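You operate a simulated robot arm through the tools that you are given. There is no shell and no other tool. Be economical: measure what you need, move in short steps, check, and stop when the job is done.

You are at the controls of a simulated robot arm. One attempt, no reset.

## Task
Turn the can in the tester plus to plus and test it again.
Fine: it tests at a safe 12 V; switch off whenever the clamp moves, and at the end; the can ends clamped; leave the dial.

It is judged by the outcome, as a careful person would: the job done as asked, and still so three seconds after it is handed in. It fails if anything else is knocked over, pushed out of place, dropped, spilled or broken.

## Robot
A 6-joint arm with a two-finger parallel gripper, fixed in place. Base frame: the origin is at the foot of the arm, x ahead of it, y to its left, z up; the work surface is at about z = 0. Readings come in m, degrees, newtons and seconds.
With the tool pointing down near the work surface it reaches from about 0.14 to 0.58 m from the base axis. Its first joint turns from -66.0 to 66.0 degrees. Payload 2.1 kg.
The tool frame sits at the grasp point between the pads (the TCP): z along the fingers, y along the line on which they close. The tips reach 0.03 m beyond it. The gripper opens to 0.094 m. The fingers are 0.028 m wide and 0.01 m thick; the gripper's body (0.05 by 0.096 m) begins 0.055 m behind the TCP.
Orientation is that of the tool frame in the base frame, as a unit quaternion [x, y, z, w]. With the fingers straight down and closing along the base's y, the tool's x points along the base's -x, its y along +y and its z along -z.

## Interface
- The arm moves only by the tool play_rows. Its argument "plan" is a list of rows, each a list of 7 numbers: the shift along the tool's x, y, z in units of 200 mm (1.0 is 200 mm), then the turn, a rotation vector about the tool's x, y, z in units of 45 degrees (1.0 is 45 degrees), then the opening, from 0 (shut) to 1 (fully open). In form: [[dx, dy, dz, wx, wy, wz, hand], ...]. A call has 1 to 10 rows; each row is the pose to reach, as a shift and turn from the pose commanded when the call began, along the tool's axes at that moment. A call with a number of a shift or a turn outside -1 to 1 is refused whole. A row lasts 0.2 s, in which the tool goes at most 0.05 m and 8.6 degrees; a call with a longer step from one row to the next is refused whole, and so is a gripper value outside its range. A pose out of reach is approached as far as the arm can. The call stops where the force on the tool passes 40 N (or 10 N more than at its start, if that is more) or the arm is blocked; 0.2 s more then pass. Each finger travels about 0.072 m/s and halts on what it meets, pressing with about 43 N; the grip force reading is that of the motor and also rises with nothing between the fingers. The clock runs only during rows and for 0.2 s after the last one: add rows that repeat a pose to give the fingers time. The reply holds the time, the measured pose of the TCP, the force on the tool along the base axes, the opening and the grip force, in the units named above and with some noise, with the torque about the TCP (base axes, N m) and any sound that the robot's microphone picked up.
- Cameras (640 x 400 px; columns grow to the right, rows downward): "scene" is fixed at [0.0595, -0.3724, 0.4852]; the picture's right is [0.76, -0.65, 0.00], its down [-0.36, -0.42, -0.83] and it looks along [0.54, 0.63, -0.56] (base axes); focal length 214 px, centre (320, 200). "wrist" rides on the gripper at [0.076, 0.014, -0.103] in the tool frame; the picture's right is [-0.18, 0.98, 0.00], its down [-0.75, -0.14, -0.64] and it looks along [-0.63, -0.12, 0.77] (tool axes); focal length 243 px, centre (320, 200). There is no depth. A picture from a camera that has moved, and an enlarged one, comes with that camera's place and axes in the base frame and with its lens.
- snapshot(camera): a new picture of that camera. The clock stands still meanwhile.
- enlarge(camera, box): a new picture of the part [left, top, right, bottom] of that camera's present view, enlarged. The clock stands still meanwhile.
- close_job(): hands the job in; it is judged then, once.

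Go step by step. Nothing tells you positions but the pictures and the camera data: compare them with the known pose of the tool, close in by small moves and look again before you grip or let go. The budget is 120 turns and 84 pictures, counting those below and the enlarged ones. Unless the task says otherwise, let go and move clear before handing in, and close with one line.

The tools are called after "Emit:" as name(argument=value, ...) on one line, values as JSON. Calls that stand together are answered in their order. play_rows: Moves the arm, as the interface text tells. Its arguments: {"type":"object","properties":{"plan":{"type":"array","items":{"type":"array","items":{"type":"number"}}}},"required":["plan"]} The other tools are called the same way: snapshot (camera) takes a picture; enlarge (camera, box) takes an enlarged picture of a part of a camera's view; close_job () hands the job in.

At the start:

```text
time: 0.0
eef_pos: [0.3001, 0.0261, 0.4049]
tcp_rot: [0.0, 1.0, 0.0, 0.0]
contact_force: [-0.6, -0.5, -1.0]
moment: [0.03, -0.02, 0.0]
opening: 0.0939
grasp_force: 0.1
```

scene: 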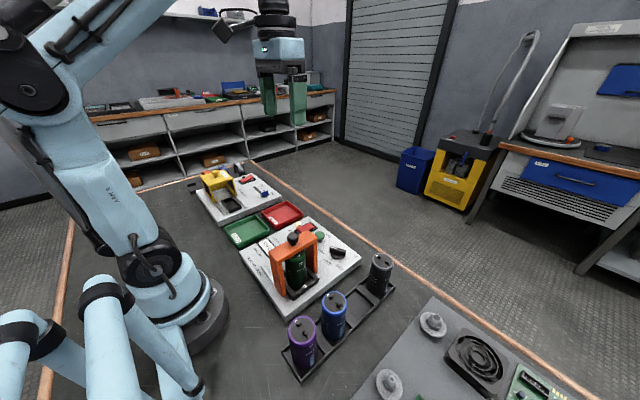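
wrist: 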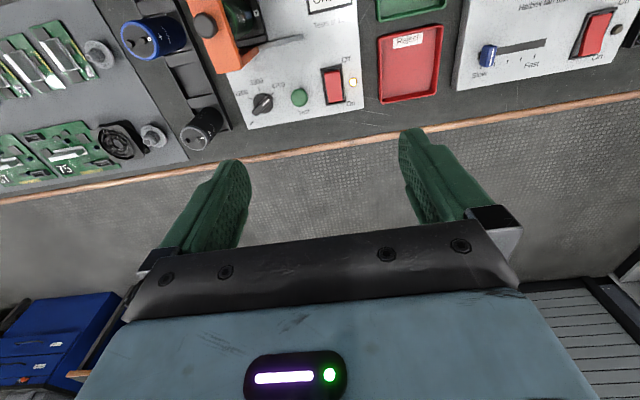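

I see the tester with an orange clamp frame holding a green can, dial, green test button and red switch on its panel. I'll look closely first.

Emit:
enlarge(camera="scene", box=[220, 200, 400, 320])

Emit:
enlarge(camera="wrist", box=[180, 0, 390, 130])

```text
3.33 times, centred on (310, 260) of scene
camera zoom: at [0.0595, -0.3724, 0.4852], right [0.76, -0.65, 0.0], down [-0.36, -0.42, -0.83], along [0.54, 0.63, -0.56], focal length 715 px, centre (353, 0)
```

zoom: 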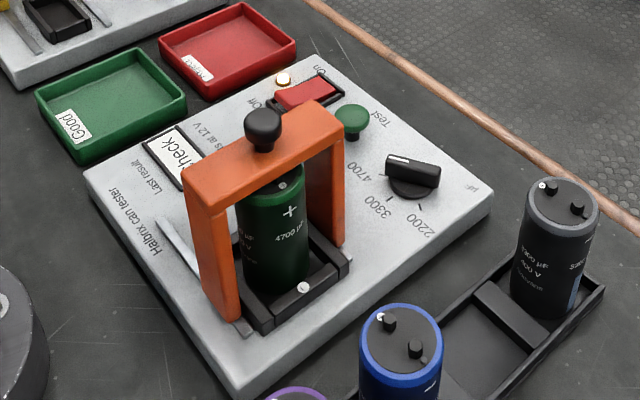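

```text
3.05 times, centred on (285, 65) of wrist
camera zoom: at [0.2234, 0.0411, 0.5073], right [0.18, 0.98, 0.0], down [0.75, -0.14, 0.64], along [0.63, -0.12, -0.77], focal length 739 px, centre (427, 611)
```

zoom: 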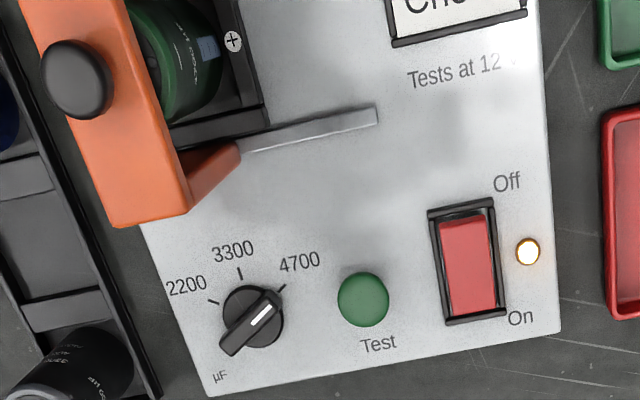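

The can sits under a portal clamp that seems to slide along rails toward +y; power is on. I'll move the wrist camera over the tester for polarity marks.

Emit:
play_rows(plan=[[0.125, -0.11, 0.125, 0, 0, 0, 1], [0.25, -0.22, 0.25, 0, 0, 0, 1], [0.375, -0.33, 0.375, 0, 0, 0, 1], [0.5, -0.43, 0.5, 0, 0, 0, 1]])

Emit:
snapshot(camera="wrist")

```text
time: 1.0
eef_pos: [0.2, -0.0608, 0.3053]
tcp_rot: [-0.001, 1.0, 0.0, 0.001]
contact_force: [0.0, 0.0, -0.7]
moment: [0.04, 0.02, 0.0]
opening: 0.0941
grasp_force: 0.0
```

```text
79 pictures are left
camera wrist: at [0.1235, -0.0457, 0.4077], right [0.18, 0.98, 0.0], down [0.75, -0.14, 0.64], along [0.63, -0.12, -0.77], focal length 243 px, centre (320, 200)
```

wrist: 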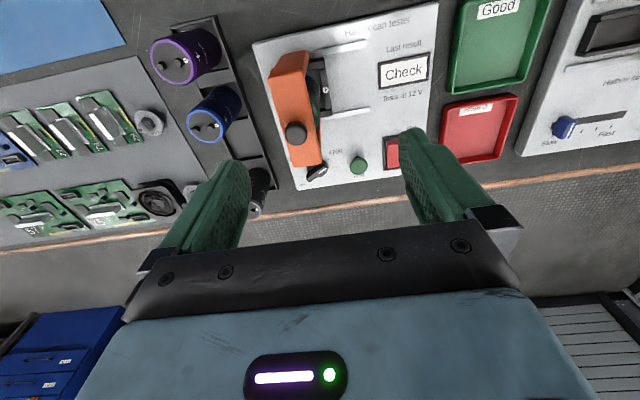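

Emit:
enlarge(camera="wrist", box=[240, 0, 450, 210])

Emit:
enlarge(camera="scene", box=[265, 225, 325, 305])

```text
1.90 times, centred on (345, 105) of wrist
camera zoom: at [0.1235, -0.0457, 0.4077], right [0.18, 0.98, 0.0], down [0.75, -0.14, 0.64], along [0.63, -0.12, -0.77], focal length 462 px, centre (272, 381)
```

zoom: 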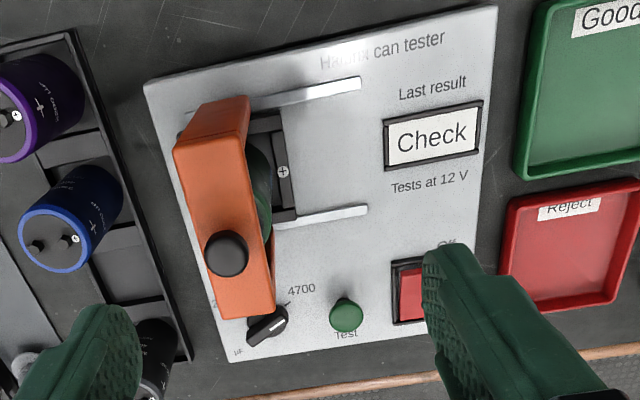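

```text
5.00 times, centred on (295, 265) of scene
camera zoom: at [0.0595, -0.3724, 0.4852], right [0.76, -0.65, 0.0], down [-0.36, -0.42, -0.83], along [0.54, 0.63, -0.56], focal length 1072 px, centre (445, -125)
```

zoom: 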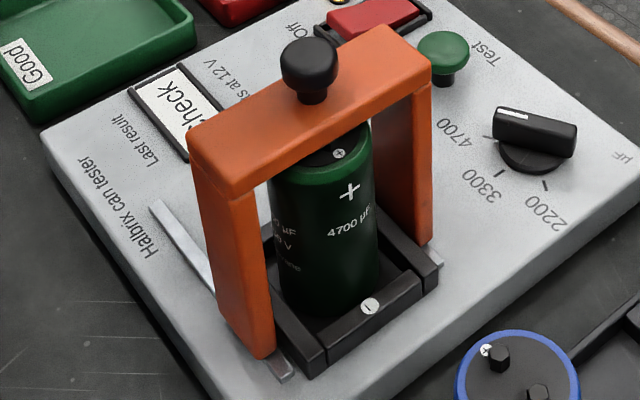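

The socket's + is on the +y side and − on −y, while the can's + faces −y, so it needs a half turn. First power off: I close the fingers and hover over the Off end of the rocker.

Emit:
play_rows(plan=[[-0.16, 0.13, 0, 0, 0, 0, 0], [-0.33, 0.26, 0, 0, 0, 0, 0], [-0.49, 0.39, 0, 0, 0, 0, 0], [-0.65, 0.51, 0, 0, 0, 0, 0], [-0.65, 0.51, 0.24, 0, 0, 0, 0], [-0.65, 0.51, 0.48, 0, 0, 0, 0], [-0.65, 0.51, 0.72, 0, 0, 0, 0], [-0.65, 0.51, 0.925, 0, 0, 0, 0]])

Emit:
snapshot(camera="wrist")

Emit:
enlarge(camera="scene", box=[260, 180, 370, 260])

```text
time: 2.8
eef_pos: [0.3306, 0.0426, 0.1201]
tcp_rot: [0.0, 1.0, 0.0, 0.001]
contact_force: [-0.1, 0.3, -0.6]
moment: [-0.01, 0.0, -0.04]
opening: 0.0
grasp_force: 33.6
```

```text
76 pictures are left
camera wrist: at [0.253, 0.0574, 0.2224], right [0.18, 0.98, 0.0], down [0.75, -0.14, 0.64], along [0.63, -0.12, -0.77], focal length 243 px, centre (320, 200)
```

wrist: 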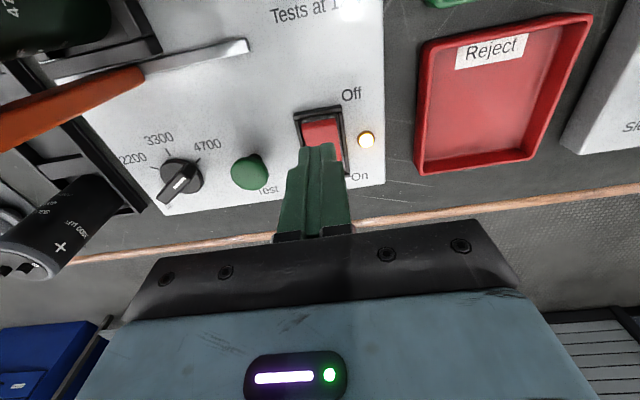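

```text
5.00 times, centred on (315, 220) of scene
camera zoom: at [0.0595, -0.3724, 0.4852], right [0.76, -0.65, 0.0], down [-0.36, -0.42, -0.83], along [0.54, 0.63, -0.56], focal length 1072 px, centre (345, 100)
```

zoom: 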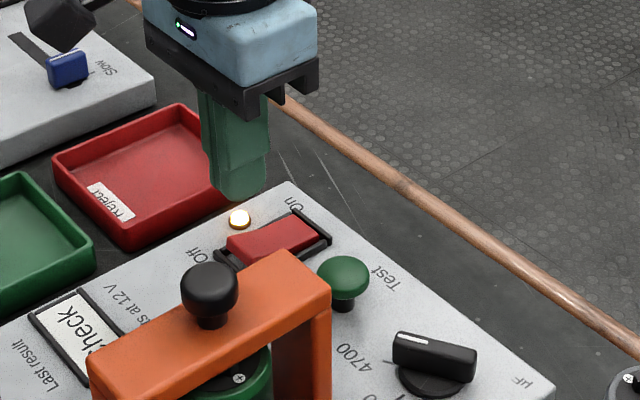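

The closed tips are right above the Off end (x≈0.326, y≈0.042). I press straight down in small steps.

Emit:
play_rows(plan=[[0.01, 0, 0.1, 0, 0, 0, 0], [0.01, 0, 0.2, 0, 0, 0, 0], [0.01, 0, 0.23, 0, 0, 0, 0], [0.01, 0, 0.25, 0, 0, 0, 0], [0.01, 0, 0.27, 0, 0, 0, 0], [0.01, 0, 0.29, 0, 0, 0, 0]])

Emit:
snapshot(camera="wrist")

```text
time: 3.9
eef_pos: [0.3281, 0.0414, 0.0705]
tcp_rot: [0.0, 1.0, 0.0, -0.002]
contact_force: [-1.7, -0.1, 14.3]
moment: [0.04, -0.13, 0.05]
opening: 0.0
grasp_force: 32.9
heard: click
stopped in row 5: the force on the tool passed its limit at 62 N (the readings are from after the stop); the commanded pose is now the measured one
```

```text
74 pictures are left
camera wrist: at [0.2515, 0.0574, 0.1736], right [0.18, 0.98, 0.0], down [0.76, -0.14, 0.64], along [0.63, -0.12, -0.77], focal length 243 px, centre (320, 200)
```

wrist: 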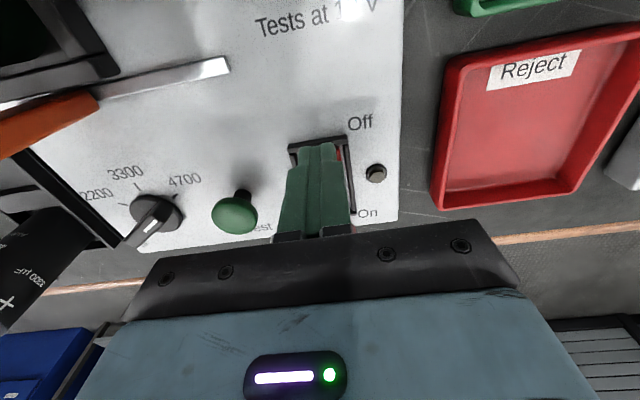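

A click and the lamp is off. Next I rise and go above the clamp knob at about (0.225, −0.09, 0.17).

Emit:
play_rows(plan=[[0, 0, -0.24, 0, 0, 0, 0], [0, 0, -0.48, 0, 0, 0, 0.3], [0, 0, -0.72, 0, 0, 0, 0.6], [0, 0, -0.95, 0, 0, 0, 0.68], [0.14, -0.16, -0.95, 0, 0, 0, 0.68], [0.28, -0.33, -0.95, 0, 0, 0, 0.68], [0.4, -0.5, -0.95, 0, 0, 0, 0.68], [0.515, -0.657, -0.95, 0, 0, 0, 0.68], [0.515, -0.657, -0.85, 0, 0, 0, 0.68]])

Emit:
snapshot(camera="wrist")

Emit:
enlarge(camera="scene", box=[240, 170, 350, 300])

```text
time: 5.8
eef_pos: [0.2251, -0.0903, 0.2417]
tcp_rot: [0.0, 1.0, 0.0, 0.0]
contact_force: [-1.0, 0.6, -0.3]
moment: [0.0, 0.0, -0.01]
opening: 0.0637
grasp_force: 0.0
```

```text
73 pictures are left
camera wrist: at [0.149, -0.0751, 0.3447], right [0.18, 0.98, 0.0], down [0.76, -0.14, 0.64], along [0.63, -0.12, -0.77], focal length 243 px, centre (320, 200)
```

wrist: 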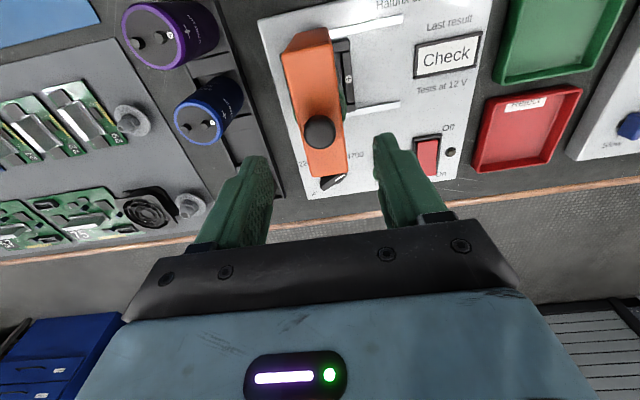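

```text
3.08 times, centred on (295, 235) of scene
camera zoom: at [0.0595, -0.3724, 0.4852], right [0.76, -0.65, 0.0], down [-0.36, -0.42, -0.83], along [0.54, 0.63, -0.56], focal length 660 px, centre (397, 92)
```

zoom: 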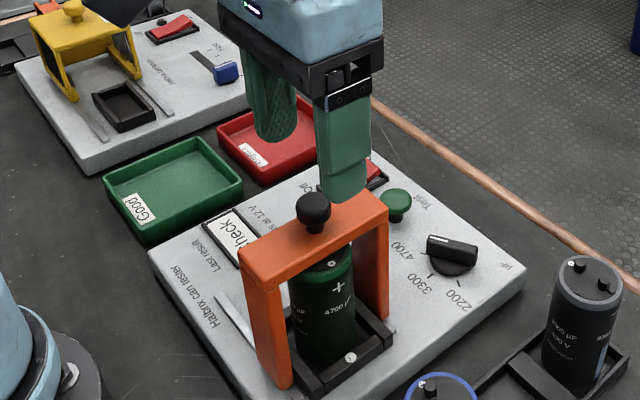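

The knob is centred at about (0.2275, −0.0905, 0.17), between the fingers. I lower so the tips stay just above the beam, then close on it.

Emit:
play_rows(plan=[[-0.012, 0, 0.1, 0, 0, 0, 0.68], [-0.012, 0, 0.2, 0, 0, 0, 0.68], [-0.012, 0, 0.24, 0, 0, 0, 0.68], [-0.012, 0, 0.27, 0, 0, 0, 0.68]])

Emit:
snapshot(camera="wrist")

Emit:
enlarge(camera="scene", box=[240, 190, 350, 300])

```text
time: 6.8
eef_pos: [0.2276, -0.0891, 0.1862]
tcp_rot: [0.0, 1.0, 0.0, 0.0]
contact_force: [0.2, 0.4, 0.0]
moment: [0.02, -0.01, 0.0]
opening: 0.064
grasp_force: 0.1
```

```text
71 pictures are left
camera wrist: at [0.151, -0.0741, 0.2895], right [0.18, 0.98, 0.0], down [0.76, -0.14, 0.64], along [0.63, -0.12, -0.77], focal length 243 px, centre (320, 200)
```

wrist: 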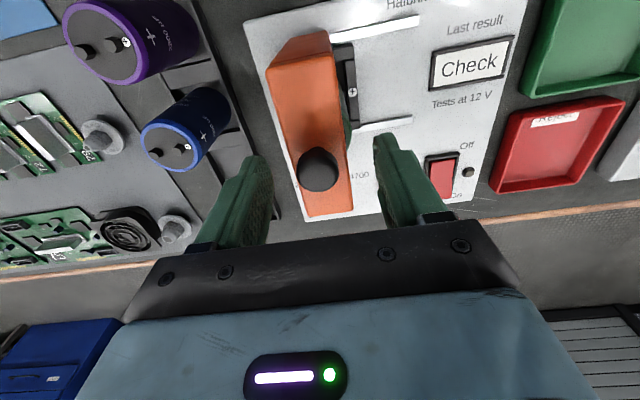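

```text
3.64 times, centred on (295, 245) of scene
camera zoom: at [0.0595, -0.3724, 0.4852], right [0.76, -0.65, 0.0], down [-0.36, -0.42, -0.83], along [0.54, 0.63, -0.56], focal length 780 px, centre (411, 36)
```

zoom: 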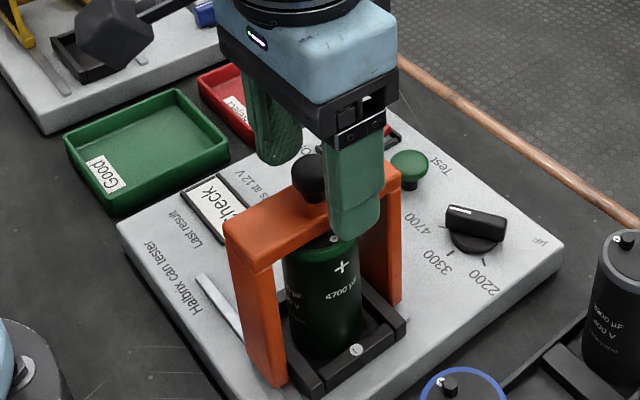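

The knob is centred between the pads. I close on it, then check.

Emit:
play_rows(plan=[[0, 0, 0.01, 0, 0, 0, 0.4], [0, 0, 0.01, 0, 0, 0, 0.2], [0, 0, 0.01, 0, 0, 0, 0.1], [0, 0, 0.01, 0, 0, 0, 0.1]])

```text
time: 7.8
eef_pos: [0.2273, -0.0888, 0.1837]
tcp_rot: [0.0, 1.0, 0.0, -0.001]
contact_force: [-1.1, -1.0, 7.9]
moment: [0.02, 0.12, -0.13]
opening: 0.0358
grasp_force: 45.2
```

Emit:
snapshot(camera="wrist")

Emit:
enlarge(camera="scene", box=[260, 200, 340, 270])

```text
69 pictures are left
camera wrist: at [0.151, -0.074, 0.2876], right [0.18, 0.98, 0.0], down [0.76, -0.14, 0.64], along [0.63, -0.12, -0.77], focal length 243 px, centre (320, 200)
```

wrist: 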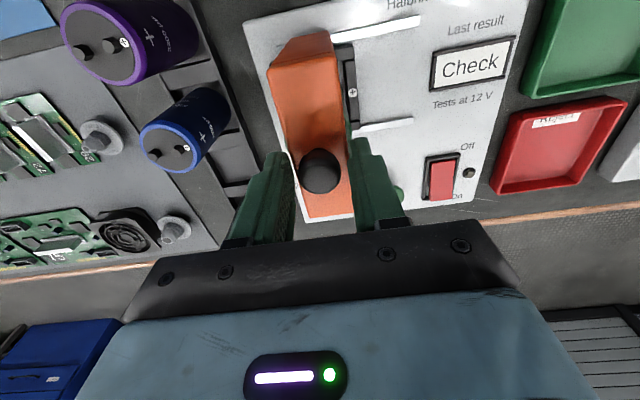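

```text
5.71 times, centred on (300, 235) of scene
camera zoom: at [0.0595, -0.3724, 0.4852], right [0.76, -0.65, 0.0], down [-0.36, -0.42, -0.83], along [0.54, 0.63, -0.56], focal length 1226 px, centre (434, 0)
```

zoom: 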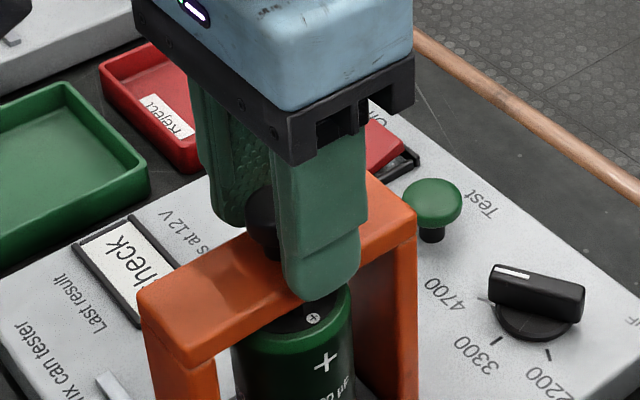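

The fingers hold the beam itself, firmly around its upper edge, which serves equally well. I slide the clamp toward +y along its rails.

Emit:
play_rows(plan=[[0, 0.03, 0, 0, 0, 0, 0.1], [-0.001, 0.08, 0, 0, 0, 0, 0.1], [-0.002, 0.13, 0, 0, 0, 0, 0.1], [-0.004, 0.18, 0, 0, 0, 0, 0.1]])

Emit:
enlarge(camera="scene", box=[240, 190, 350, 300])

```text
time: 8.8
eef_pos: [0.2276, -0.0541, 0.1854]
tcp_rot: [0.0, 1.0, -0.001, -0.003]
contact_force: [-16.7, -1.4, 24.6]
moment: [0.12, 0.42, -0.09]
opening: 0.0359
grasp_force: 45.0
```

```text
3.64 times, centred on (295, 245) of scene
camera zoom: at [0.0594, -0.3724, 0.4852], right [0.76, -0.65, 0.0], down [-0.36, -0.42, -0.83], along [0.54, 0.63, -0.56], focal length 780 px, centre (411, 36)
```

zoom: 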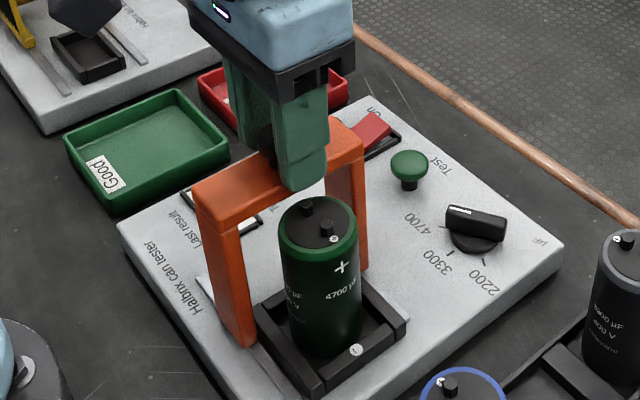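

The clamp slides freely, with some side load; I ease x and z slightly and continue.

Emit:
play_rows(plan=[[0.005, 0.02, -0.008, 0, 0, 0, 0.1], [0.008, 0.07, -0.008, 0, 0, 0, 0.1], [0.009, 0.12, -0.008, 0, 0, 0, 0.1], [0.01, 0.16, -0.008, 0, 0, 0, 0.1]])

Emit:
enlarge(camera="scene", box=[240, 190, 350, 300])

```text
time: 9.6
eef_pos: [0.2268, -0.0331, 0.1852]
tcp_rot: [0.0, 1.0, 0.001, 0.002]
contact_force: [0.9, 2.3, -1.5]
moment: [0.41, 0.21, -0.12]
opening: 0.0358
grasp_force: 45.3
stopped in row 3: the force on the tool passed its limit at 41 N (the readings are from after the stop); the commanded pose is now the measured one
```

```text
3.64 times, centred on (295, 245) of scene
camera zoom: at [0.0595, -0.3724, 0.4852], right [0.76, -0.65, 0.0], down [-0.36, -0.42, -0.83], along [0.54, 0.63, -0.56], focal length 780 px, centre (411, 36)
```

zoom: 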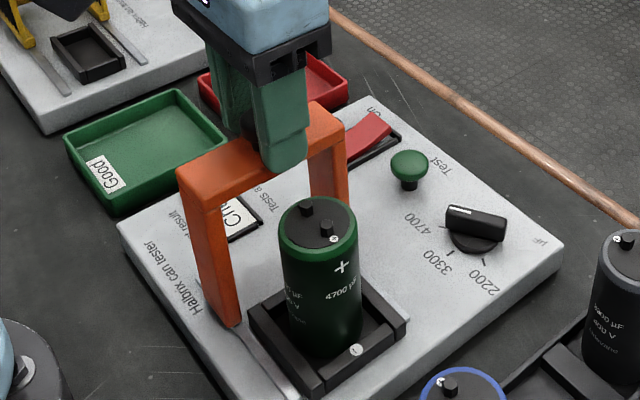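

The clamp is clear of the can at what looks like its end stop. I let go and rise, then see whether it stays.

Emit:
play_rows(plan=[[0, 0, 0, 0, 0, 0, 0.5], [0, 0, 0, 0, 0, 0, 0.65], [0, 0, -0.1, 0, 0, 0, 0.65], [0, 0, -0.3, 0, 0, 0, 0.65], [0, 0, -0.5, 0, 0, 0, 0.8], [0, -0.2, -0.5, 0, 0, 0, 1]])

Emit:
snapshot(camera="wrist")

Emit:
enlarge(camera="scene", box=[240, 190, 350, 300])

```text
time: 11.0
eef_pos: [0.2272, -0.0745, 0.2851]
tcp_rot: [-0.001, 1.0, -0.001, 0.002]
contact_force: [0.8, 0.5, -0.7]
moment: [0.05, -0.02, -0.02]
opening: 0.0942
grasp_force: 0.1
```

```text
65 pictures are left
camera wrist: at [0.1509, -0.0586, 0.3869], right [0.18, 0.98, 0.0], down [0.75, -0.14, 0.64], along [0.63, -0.12, -0.77], focal length 243 px, centre (320, 200)
```

wrist: 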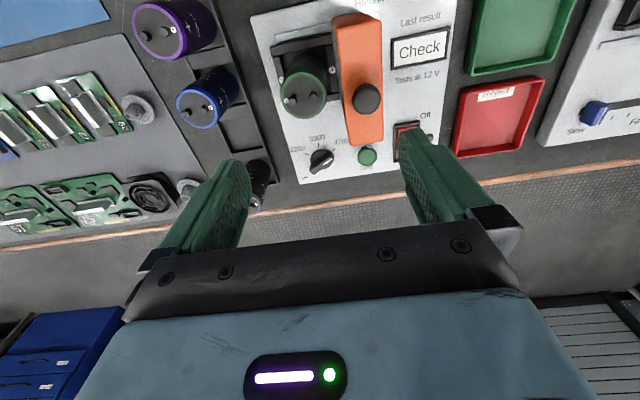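

```text
3.64 times, centred on (295, 245) of scene
camera zoom: at [0.0595, -0.3723, 0.4852], right [0.76, -0.65, 0.0], down [-0.36, -0.42, -0.83], along [0.54, 0.63, -0.56], focal length 780 px, centre (411, 36)
```

zoom: 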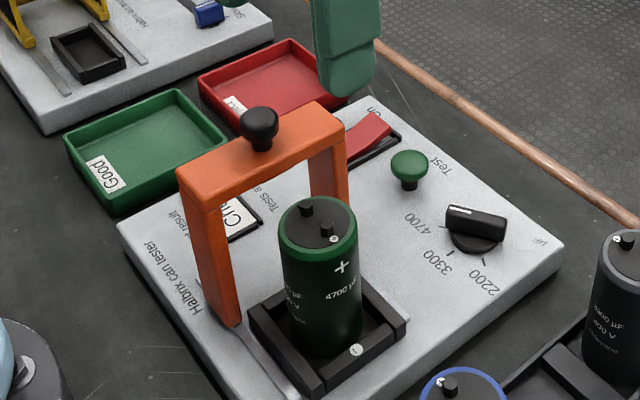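

Emit:
enlarge(camera="wrist", box=[240, 10, 440, 190])

```text
2.22 times, centred on (340, 100) of wrist
camera zoom: at [0.1509, -0.0586, 0.3869], right [0.18, 0.98, 0.0], down [0.75, -0.14, 0.64], along [0.63, -0.12, -0.77], focal length 539 px, centre (276, 422)
```

zoom: 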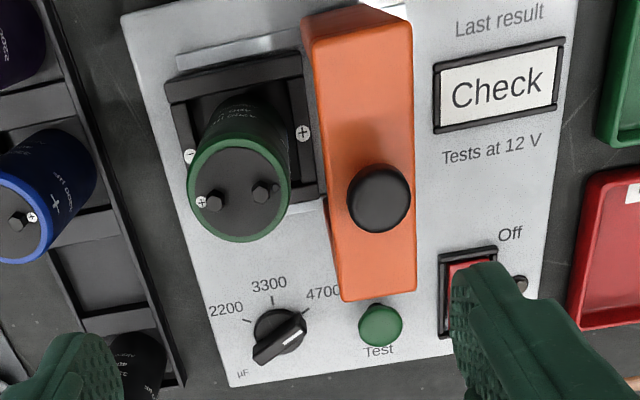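

The clamp stays open; can centre ≈ (0.225, −0.090), top z ≈ 0.132, socket centre the same. I turn the hand −90° so the fingers close along x, in two calls.

Emit:
play_rows(plan=[[0.005, -0.04, 0, 0, 0, -0.18, 1], [0.01, -0.08, 0, 0, 0, -0.36, 1], [0.01, -0.08, 0, 0, 0, -0.54, 1], [0.01, -0.08, 0, 0, 0, -0.72, 1], [0.01, -0.08, 0, 0, 0, -0.88, 1], [0.01, -0.08, 0, 0, 0, -1.0, 1]])

Emit:
play_rows(plan=[[0, 0, 0, 0, 0, -0.18, 1], [0, 0, 0, 0, 0, -0.36, 1], [0, 0, 0, 0, 0, -0.54, 1], [0, 0, 0, 0, 0, -0.72, 1], [0, 0, 0, 0, 0, -0.88, 1], [0, 0, 0, 0, 0, -1.0, 1]])

Emit:
snapshot(camera="wrist")

```text
time: 12.4
eef_pos: [0.2258, -0.0891, 0.2838]
tcp_rot: [-0.385, 0.923, -0.001, 0.003]
contact_force: [-0.5, 0.1, 0.9]
moment: [0.02, 0.0, 0.03]
opening: 0.0938
grasp_force: 0.1
```

```text
time: 13.8
eef_pos: [0.226, -0.0894, 0.2852]
tcp_rot: [0.708, -0.706, 0.002, -0.001]
contact_force: [0.1, 0.1, 0.0]
moment: [-0.02, 0.0, 0.01]
opening: 0.094
grasp_force: 0.0
```

```text
62 pictures are left
camera wrist: at [0.2101, -0.1648, 0.3873], right [-0.98, 0.18, 0.0], down [0.14, 0.75, 0.64], along [0.12, 0.63, -0.77], focal length 243 px, centre (320, 200)
```

wrist: 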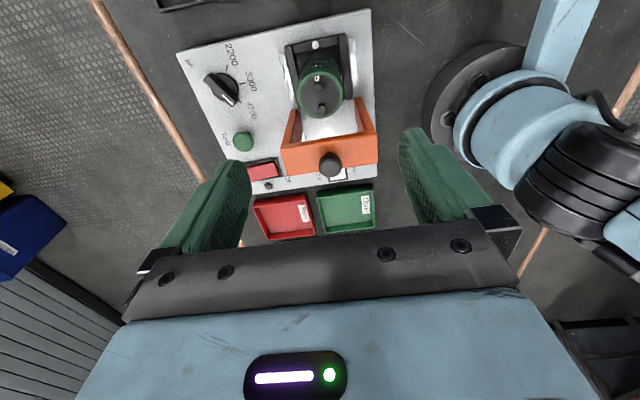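

The can is centred between the fingers. I descend around it in steps.

Emit:
play_rows(plan=[[0, 0.007, 0.2, 0, 0, 0, 1], [0, 0.007, 0.4, 0, 0, 0, 1], [0, 0.007, 0.6, 0, 0, 0, 1], [0, 0.007, 0.72, 0, 0, 0, 1], [0, 0.007, 0.84, 0, 0, 0, 1]])

Emit:
snapshot(camera="wrist")

Emit:
enlarge(camera="scene", box=[240, 190, 350, 300])

```text
time: 15.1
eef_pos: [0.2241, -0.0865, 0.1205]
tcp_rot: [0.708, -0.706, -0.006, -0.001]
contact_force: [-4.4, 1.7, 13.2]
moment: [0.48, -0.35, 0.26]
opening: 0.094
grasp_force: 0.1
stopped in row 5: the force on the tool passed its limit at 81 N (the readings are from after the stop); the commanded pose is now the measured one
```

```text
61 pictures are left
camera wrist: at [0.2101, -0.1639, 0.2224], right [-0.98, 0.18, 0.01], down [0.14, 0.75, 0.65], along [0.11, 0.64, -0.76], focal length 243 px, centre (320, 200)
```

wrist: 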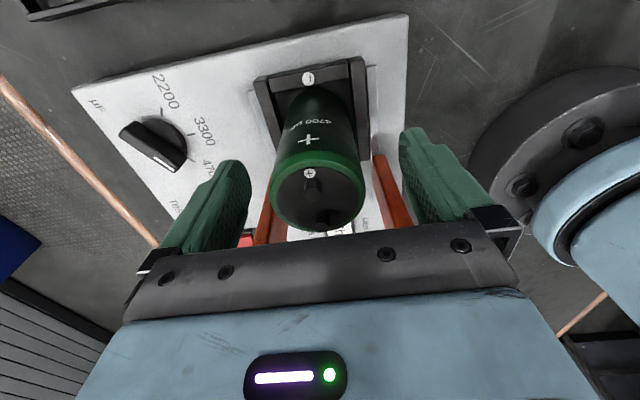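

```text
3.64 times, centred on (295, 245) of scene
camera zoom: at [0.0595, -0.3723, 0.4852], right [0.76, -0.65, 0.0], down [-0.36, -0.42, -0.83], along [0.54, 0.63, -0.56], focal length 780 px, centre (411, 36)
```

zoom: 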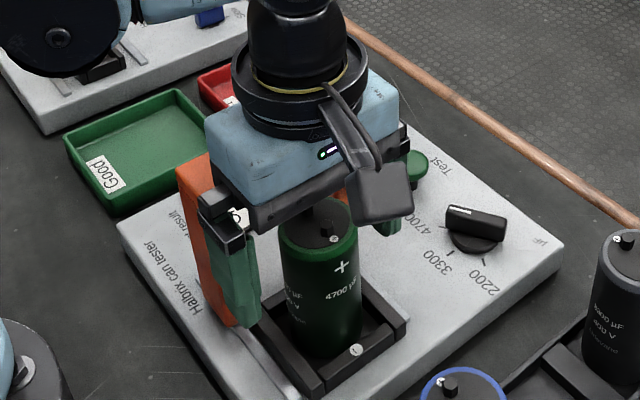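

The blockage is from the hand meeting the clamp's knob (contact worked out about 45 mm to +y). I back up right away, straighten, and check the clamp.

Emit:
play_rows(plan=[[0.0, 0, -0.1, 0.005, 0.006, 0, 1], [0.02, 0, -0.2, 0.009, 0.0125, 0.003, 1], [0.02, 0, -0.4, 0.009, 0.0125, 0.003, 1], [0.02, 0, -0.4, 0.009, 0.0125, 0.003, 1]])

Emit:
snapshot(camera="wrist")

Emit:
enlarge(camera="scene", box=[240, 190, 350, 300])

```text
time: 16.1
eef_pos: [0.2255, -0.0922, 0.1991]
tcp_rot: [0.707, -0.707, 0.002, 0.0]
contact_force: [-0.1, 0.1, 0.2]
moment: [0.02, -0.02, -0.02]
opening: 0.0938
grasp_force: 0.0
```

```text
59 pictures are left
camera wrist: at [0.2098, -0.1677, 0.3022], right [-0.98, 0.18, 0.0], down [0.14, 0.76, 0.64], along [0.12, 0.63, -0.77], focal length 243 px, centre (320, 200)
```

wrist: 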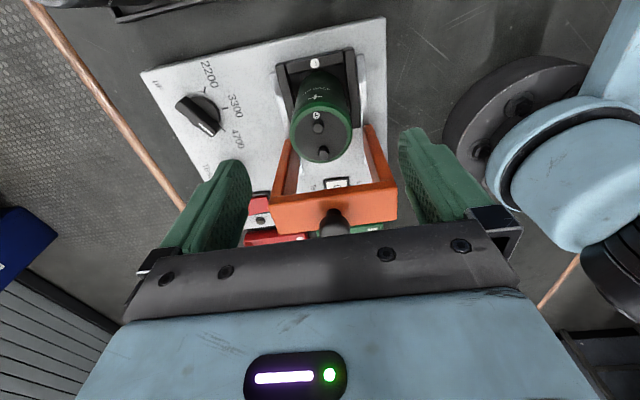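

```text
3.64 times, centred on (295, 245) of scene
camera zoom: at [0.0595, -0.3724, 0.4852], right [0.76, -0.65, 0.0], down [-0.36, -0.42, -0.83], along [0.54, 0.63, -0.56], focal length 780 px, centre (411, 36)
```

zoom: 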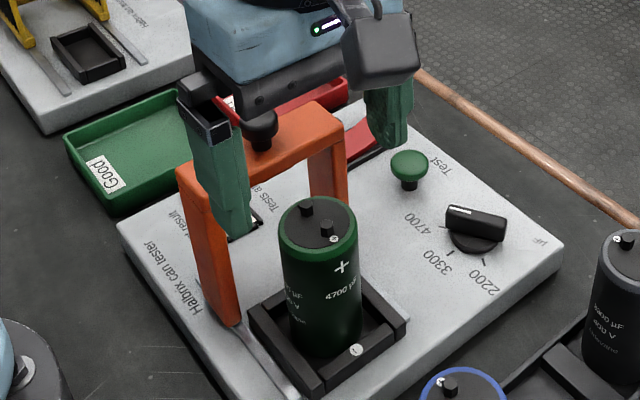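

The clamp is undamaged and in place. I descend again but stop higher, at TCP z ≈ 0.129, which still gives the pads over 30 mm of can.

Emit:
play_rows(plan=[[0, 0.002, 0.15, 0, 0, 0, 1], [0, 0.002, 0.28, 0, 0, 0, 1], [0, 0.002, 0.32, 0, 0, 0, 1], [0, 0.002, 0.35, 0, 0, 0, 1], [0, 0.002, 0.35, 0, 0, 0, 0.8], [0, 0.002, 0.35, 0, 0, 0, 0.6]])

Emit:
snapshot(camera="wrist")

```text
time: 17.5
eef_pos: [0.2246, -0.092, 0.1292]
tcp_rot: [0.707, -0.707, 0.002, 0.001]
contact_force: [-0.5, 0.3, 0.1]
moment: [-0.03, -0.03, 0.0]
opening: 0.0566
grasp_force: 0.0
```

```text
57 pictures are left
camera wrist: at [0.2094, -0.1675, 0.2323], right [-0.98, 0.18, 0.0], down [0.14, 0.76, 0.64], along [0.12, 0.63, -0.77], focal length 243 px, centre (320, 200)
```

wrist: 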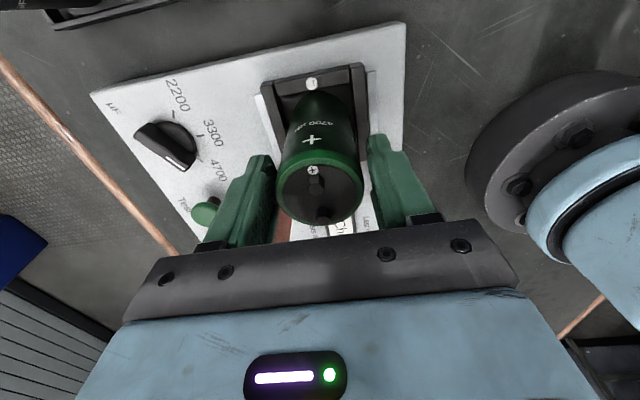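

No contact, and the can sits centred between the pads. I close on it.

Emit:
play_rows(plan=[[0, 0, 0, 0, 0, 0, 0.5], [0, 0, 0, 0, 0, 0, 0.4], [0, 0, 0, 0, 0, 0, 0.4], [0, 0, -0.02, 0, 0, 0, 0.4], [0, 0, -0.05, 0, 0, 0, 0.4]])

Emit:
enlarge(camera="scene", box=[240, 190, 350, 300])

```text
time: 18.7
eef_pos: [0.2239, -0.0915, 0.139]
tcp_rot: [-0.707, 0.707, -0.002, 0.001]
contact_force: [-0.1, -0.1, -1.9]
moment: [0.0, 0.03, -0.01]
opening: 0.0476
grasp_force: 43.7
```

```text
3.64 times, centred on (295, 245) of scene
camera zoom: at [0.0595, -0.3724, 0.4852], right [0.76, -0.65, 0.0], down [-0.36, -0.42, -0.83], along [0.54, 0.63, -0.56], focal length 780 px, centre (411, 36)
```

zoom: 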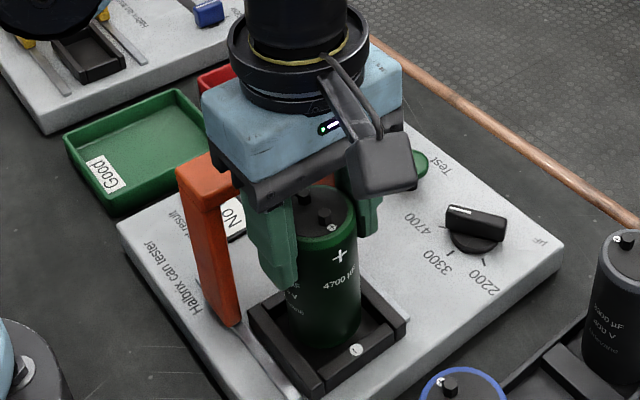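

The can came up cleanly (47.6 mm wide, firm grip). I lift it well clear of the knob and begin the half turn.

Emit:
play_rows(plan=[[0, 0, -0.1, 0, 0, 0, 0.4], [0, 0, -0.25, 0, 0, 0, 0.4], [0, 0, -0.42, 0, 0, 0, 0.4]])

Emit:
play_rows(plan=[[0, 0, 0, 0, 0, 0.16, 0.4], [0, 0, 0, 0, 0, 0.33, 0.4], [0, 0, 0, 0, 0, 0.5, 0.4], [0, 0, 0, 0, 0, 0.67, 0.4], [0, 0, 0, 0, 0, 0.84, 0.4], [0, 0, 0, 0, 0, 1.0, 0.4]])

Emit:
play_rows(plan=[[0, 0, 0, 0, 0, 0.16, 0.4], [0, 0, 0, 0, 0, 0.33, 0.4], [0, 0, 0, 0, 0, 0.5, 0.4], [0, 0, 0, 0, 0, 0.67, 0.4], [0, 0, 0, 0, 0, 0.84, 0.4], [0, 0, 0, 0, 0, 1.0, 0.4]])

Emit:
snapshot(camera="scene")

```text
time: 19.5
eef_pos: [0.2231, -0.0919, 0.225]
tcp_rot: [-0.707, 0.707, -0.003, 0.0]
contact_force: [0.4, 0.5, -2.5]
moment: [-0.02, 0.01, -0.03]
opening: 0.0474
grasp_force: 43.0
```

```text
time: 20.9
eef_pos: [0.2243, -0.0917, 0.2238]
tcp_rot: [-0.381, 0.925, -0.002, 0.001]
contact_force: [-0.7, -0.6, -0.9]
moment: [-0.02, 0.03, 0.03]
opening: 0.0376
grasp_force: 0.1
```

```text
time: 22.3
eef_pos: [0.2246, -0.0929, 0.2235]
tcp_rot: [0.002, 1.0, -0.002, 0.002]
contact_force: [0.4, 0.7, -0.1]
moment: [0.01, 0.02, 0.02]
opening: 0.0373
grasp_force: 0.1
```

```text
55 pictures are left
```

scene: 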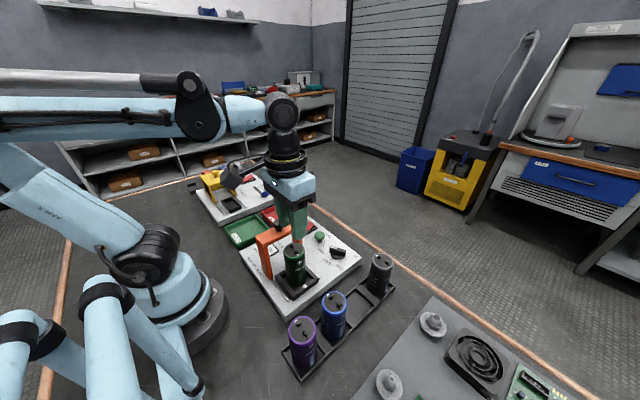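

The can slipped from the fingers during the turn. I need to see how it sits now.

Emit:
enlarge(camera="scene", box=[240, 210, 350, 310])

Emit:
snapshot(camera="wrist")

```text
4.00 times, centred on (295, 260) of scene
camera zoom: at [0.0595, -0.3724, 0.4852], right [0.76, -0.65, 0.0], down [-0.36, -0.42, -0.83], along [0.54, 0.63, -0.56], focal length 858 px, centre (420, -40)
```

zoom: 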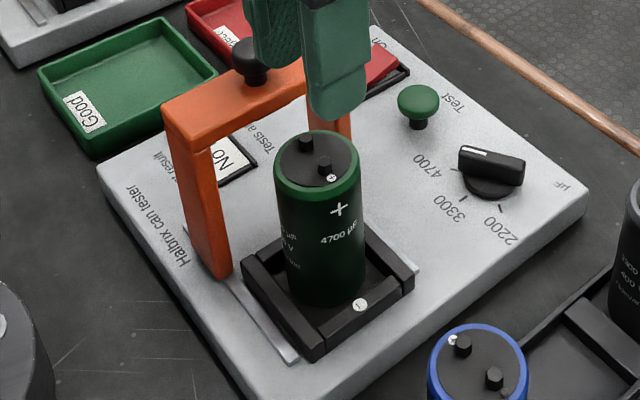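

```text
53 pictures are left
camera wrist: at [0.1474, -0.0769, 0.3266], right [0.19, 0.98, 0.0], down [0.75, -0.14, 0.64], along [0.63, -0.12, -0.76], focal length 243 px, centre (320, 200)
```

wrist: 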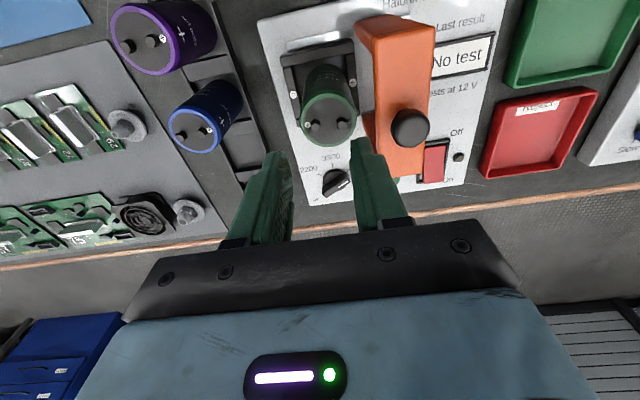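

By good luck the can slid straight back down and stands upright in the socket, still + toward −y. The grip was too shallow, so I'll first push the clamp further with closed fingers to make room for a deeper grip.

Emit:
play_rows(plan=[[0, 0, 0, 0, 0, 0, 0.2], [0, 0, 0, 0, 0, 0, 0], [0, 0, 0, 0, 0, 0, 0], [-0.015, 0.08, 0.1, 0, 0, 0, 0], [-0.015, 0.08, 0.2075, 0, 0, 0, 0]])

Emit:
enlarge(camera="scene", box=[240, 190, 350, 300])

Emit:
snapshot(camera="wrist")

```text
time: 23.5
eef_pos: [0.2275, -0.0763, 0.1826]
tcp_rot: [0.001, 1.0, -0.001, 0.001]
contact_force: [-0.3, -0.1, 0.7]
moment: [-0.02, 0.03, -0.04]
opening: 0.0
grasp_force: 33.1
```

```text
3.64 times, centred on (295, 245) of scene
camera zoom: at [0.0595, -0.3724, 0.4852], right [0.76, -0.65, 0.0], down [-0.36, -0.42, -0.83], along [0.54, 0.63, -0.56], focal length 780 px, centre (411, 36)
```

zoom: 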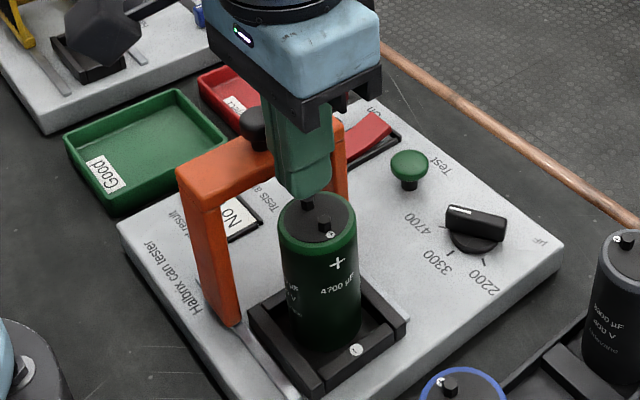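

```text
51 pictures are left
camera wrist: at [0.1502, -0.0613, 0.2847], right [0.18, 0.98, 0.0], down [0.75, -0.14, 0.64], along [0.63, -0.12, -0.76], focal length 243 px, centre (320, 200)
```

wrist: 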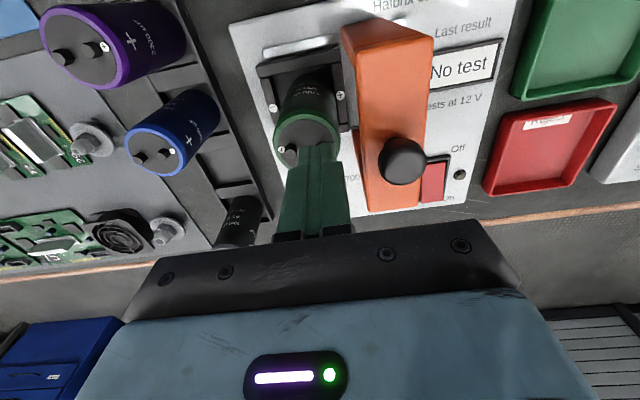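

Closed fingers are just on the −y side of the beam, above the can. I push +y in small steps until something stops it.

Emit:
play_rows(plan=[[0, 0.04, 0, 0, 0, 0, 0], [0, 0.06, 0, 0, 0, 0, 0], [0, 0.08, 0, 0, 0, 0, 0], [0, 0.1, 0, 0, 0, 0, 0], [0, 0.12, 0, 0, 0, 0, 0], [0, 0.14, 0, 0, 0, 0, 0], [0, 0.16, 0, 0, 0, 0, 0], [0, 0.18, 0, 0, 0, 0, 0]])

Emit:
enlarge(camera="scene", box=[240, 190, 350, 300])

```text
time: 25.1
eef_pos: [0.2274, -0.0507, 0.1817]
tcp_rot: [0.002, 1.0, -0.011, 0.001]
contact_force: [-1.0, -6.6, -0.7]
moment: [-0.16, 0.03, 0.09]
opening: 0.0002
grasp_force: 33.3
stopped in row 7: the force on the tool passed its limit at 46 N (the readings are from after the stop); the commanded pose is now the measured one
```

```text
3.64 times, centred on (295, 245) of scene
camera zoom: at [0.0595, -0.3723, 0.4852], right [0.76, -0.65, 0.0], down [-0.36, -0.42, -0.83], along [0.54, 0.63, -0.56], focal length 780 px, centre (411, 36)
```

zoom: 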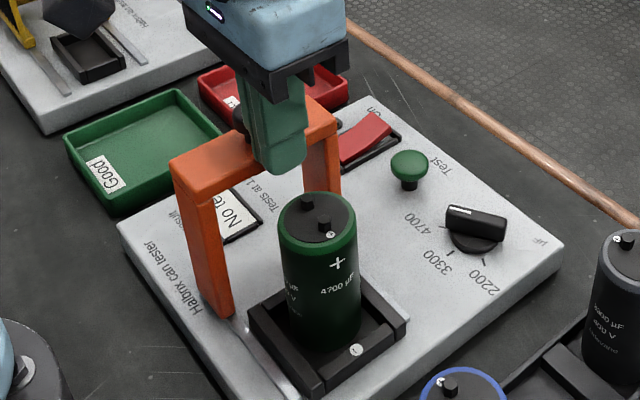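

It moved another centimetre or so. I try pushing once more to find the real stop.

Emit:
play_rows(plan=[[0, 0.015, 0, 0, 0, 0, 0], [0, 0.03, 0, 0, 0, 0, 0], [0, 0.045, 0, 0, 0, 0, 0], [0, 0.06, 0, 0, 0, 0, 0], [0, 0.075, 0, 0, 0, 0, 0], [0, 0.09, 0, 0, 0, 0, 0]])

Emit:
enlarge(camera="scene", box=[240, 190, 350, 300])

```text
time: 25.6
eef_pos: [0.2277, -0.0503, 0.1825]
tcp_rot: [0.003, 1.0, -0.02, 0.002]
contact_force: [-0.1, -5.7, -0.7]
moment: [-0.15, -0.01, 0.05]
opening: 0.0
grasp_force: 32.7
stopped in row 2: the force on the tool passed its limit at 44 N (the readings are from after the stop); the commanded pose is now the measured one
```

```text
3.64 times, centred on (295, 245) of scene
camera zoom: at [0.0595, -0.3723, 0.4852], right [0.76, -0.65, 0.0], down [-0.36, -0.42, -0.83], along [0.54, 0.63, -0.56], focal length 780 px, centre (411, 36)
```

zoom: 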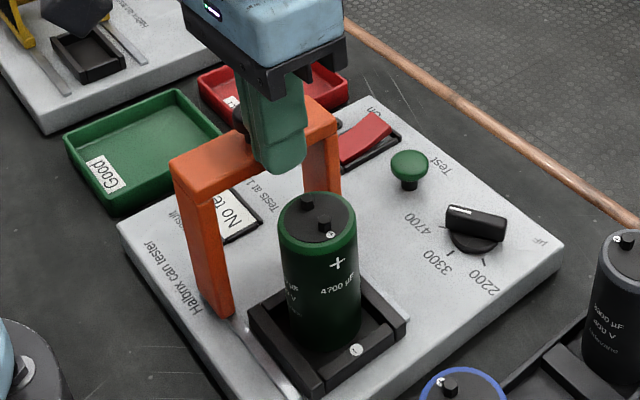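

The clamp is at its true end stop now. Turning the can in place within the socket (no lifting) is safest, in two 90° bites with the camera on the −y side. I back off, straighten and rise.

Emit:
play_rows(plan=[[0, -0.06, 0, -0.025, 0.002, 0, 0], [0, -0.1, -0.1, -0.051, 0.005, -0.008, 0], [0, -0.15, -0.3, -0.051, 0.005, -0.008, 0.4], [0.015, -0.205, -0.4, -0.051, 0.005, -0.008, 0.8], [0.015, -0.205, -0.4, -0.051, 0.005, -0.008, 1], [0.015, -0.205, -0.4, -0.051, 0.005, -0.008, 1]])

Emit:
play_rows(plan=[[0, 0, 0, 0, 0, -0.17, 1], [0, 0, 0, 0, 0, -0.34, 1], [0, 0, 0, 0, 0, -0.5, 1], [0, 0, 0, 0, 0, -0.67, 1], [0, 0, 0, 0, 0, -0.84, 1], [0, 0, 0, 0, 0, -1, 1]])

Emit:
snapshot(camera="wrist")

```text
time: 27.0
eef_pos: [0.2252, -0.0876, 0.2632]
tcp_rot: [0.0, 1.0, 0.0, 0.0]
contact_force: [-1.2, -0.6, -0.1]
moment: [-0.02, -0.03, 0.02]
opening: 0.094
grasp_force: 0.1
```

```text
time: 28.4
eef_pos: [0.2242, -0.0878, 0.2649]
tcp_rot: [-0.385, 0.923, 0.001, 0.001]
contact_force: [-0.2, 0.1, -0.8]
moment: [-0.01, -0.01, 0.01]
opening: 0.0941
grasp_force: 0.1
```

```text
48 pictures are left
camera wrist: at [0.1592, -0.131, 0.3669], right [-0.57, 0.82, 0.0], down [0.63, 0.43, 0.64], along [0.53, 0.37, -0.77], focal length 243 px, centre (320, 200)
```

wrist: 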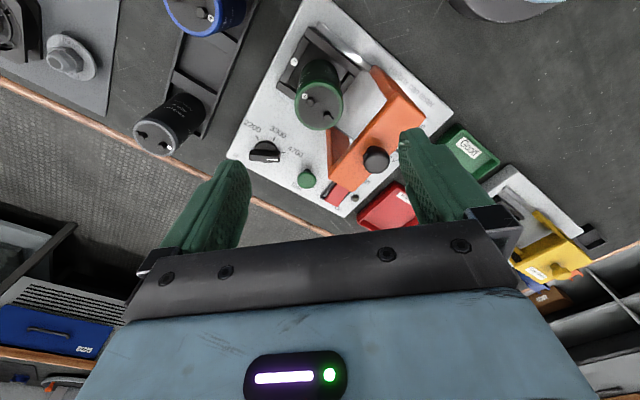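

The can top is centred at about (0.225, −0.087). I'll use three 60° bites between yaw −60° and −120° to keep fingers off the clamp legs; now turning to −60° and lowering with a narrower opening.

Emit:
play_rows(plan=[[0, 0, 0.1, 0, 0, -0.17, 0.72], [0, 0, 0.3, 0, 0, -0.333, 0.72], [0, 0, 0.45, 0, 0, -0.333, 0.72], [0, 0, 0.5, 0, 0, -0.333, 0.72]])

Emit:
snapshot(camera="wrist")

Emit:
enlarge(camera="scene", box=[240, 190, 350, 300])

```text
time: 29.4
eef_pos: [0.2236, -0.0866, 0.1634]
tcp_rot: [-0.5, 0.866, 0.0, 0.001]
contact_force: [1.3, 0.7, -0.6]
moment: [0.01, 0.0, 0.0]
opening: 0.0676
grasp_force: 0.1
```

```text
47 pictures are left
camera wrist: at [0.1725, -0.1454, 0.2665], right [-0.76, 0.65, 0.0], down [0.5, 0.58, 0.64], along [0.42, 0.49, -0.77], focal length 243 px, centre (320, 200)
```

wrist: 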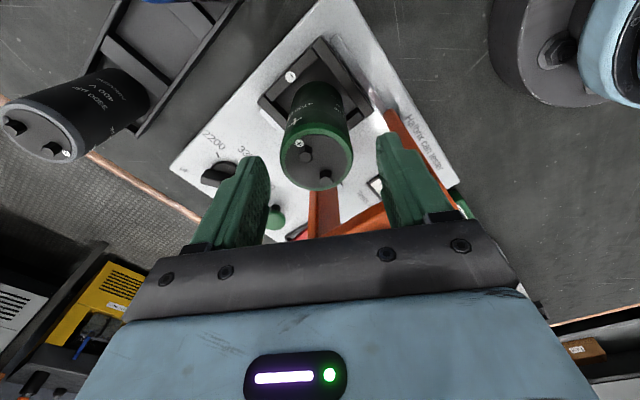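

```text
3.64 times, centred on (295, 245) of scene
camera zoom: at [0.0595, -0.3724, 0.4852], right [0.76, -0.65, 0.0], down [-0.36, -0.42, -0.83], along [0.54, 0.63, -0.56], focal length 780 px, centre (411, 36)
```

zoom: 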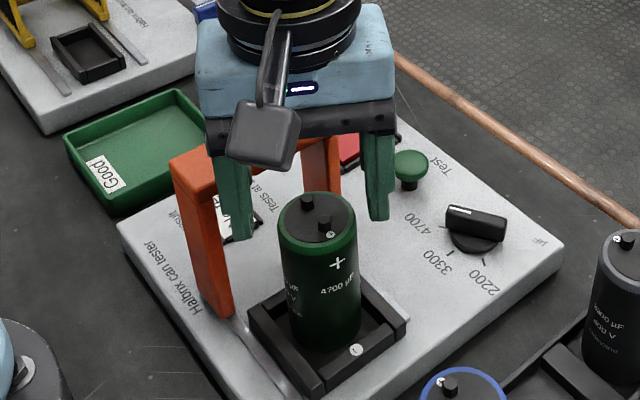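

Centred within a millimetre. I lower to grip height and close.

Emit:
play_rows(plan=[[0.006, 0, 0.1, 0, 0, 0, 0.72], [0.006, 0, 0.15, 0, 0, 0, 0.72], [0.006, 0, 0.185, 0, 0, 0, 0.72], [0.006, 0, 0.185, 0, 0, 0, 0.55], [0.006, 0, 0.185, 0, 0, 0, 0.4], [0.006, 0, 0.185, 0, 0, 0, 0.4]])

```text
time: 30.8
eef_pos: [0.2214, -0.0876, 0.1267]
tcp_rot: [-0.5, 0.866, 0.0, 0.001]
contact_force: [0.3, -2.1, -0.6]
moment: [-0.19, -0.09, -0.02]
opening: 0.0488
grasp_force: 42.7
```

Gripped. I turn 60° in place.

Emit:
play_rows(plan=[[0, 0, 0, 0, 0, -0.17, 0.4], [0, 0, 0, 0, 0, -0.34, 0.4], [0, 0, 0, 0, 0, -0.5, 0.4], [0, 0, 0, 0, 0, -0.67, 0.4], [0, 0, 0, 0, 0, -0.84, 0.4], [0, 0, 0, 0, 0, -1, 0.4]])

Emit:
play_rows(plan=[[0, 0, 0, 0, 0, -0.17, 0.4], [0, 0, 0, 0, 0, -0.333, 0.4]])

Emit:
enlarge(camera="scene", box=[240, 190, 350, 300])

Emit:
snapshot(camera="wrist")

```text
time: 32.2
eef_pos: [0.2231, -0.0882, 0.1275]
tcp_rot: [0.795, -0.607, 0.0, -0.001]
contact_force: [1.1, -1.9, -0.4]
moment: [-0.18, -0.07, 0.0]
opening: 0.0475
grasp_force: 43.0
```

```text
time: 32.8
eef_pos: [0.2208, -0.0884, 0.1268]
tcp_rot: [0.867, -0.499, 0.0, 0.0]
contact_force: [0.3, 0.1, -0.2]
moment: [0.0, 0.0, -0.03]
opening: 0.0477
grasp_force: 42.9
```

```text
3.64 times, centred on (295, 245) of scene
camera zoom: at [0.0595, -0.3724, 0.4852], right [0.76, -0.65, 0.0], down [-0.36, -0.42, -0.83], along [0.54, 0.63, -0.56], focal length 780 px, centre (411, 36)
```

zoom: 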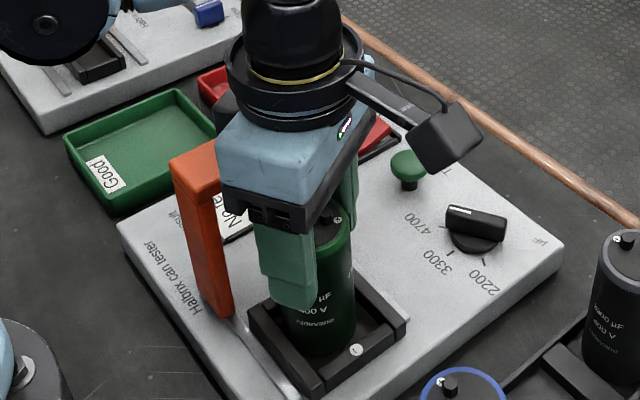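

```text
44 pictures are left
camera wrist: at [0.2478, -0.1612, 0.2298], right [-0.94, -0.33, 0.0], down [-0.26, 0.72, 0.64], along [-0.21, 0.61, -0.77], focal length 243 px, centre (320, 200)
```

wrist: 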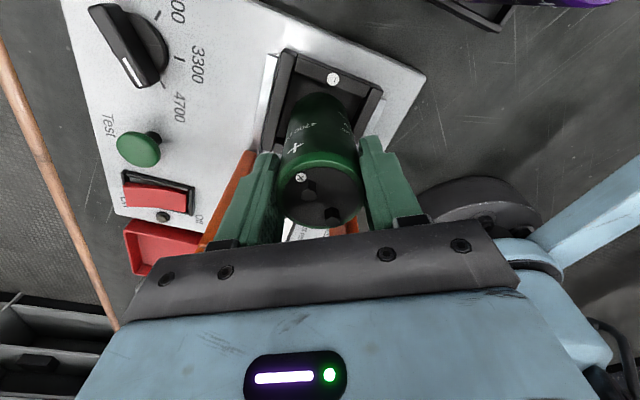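

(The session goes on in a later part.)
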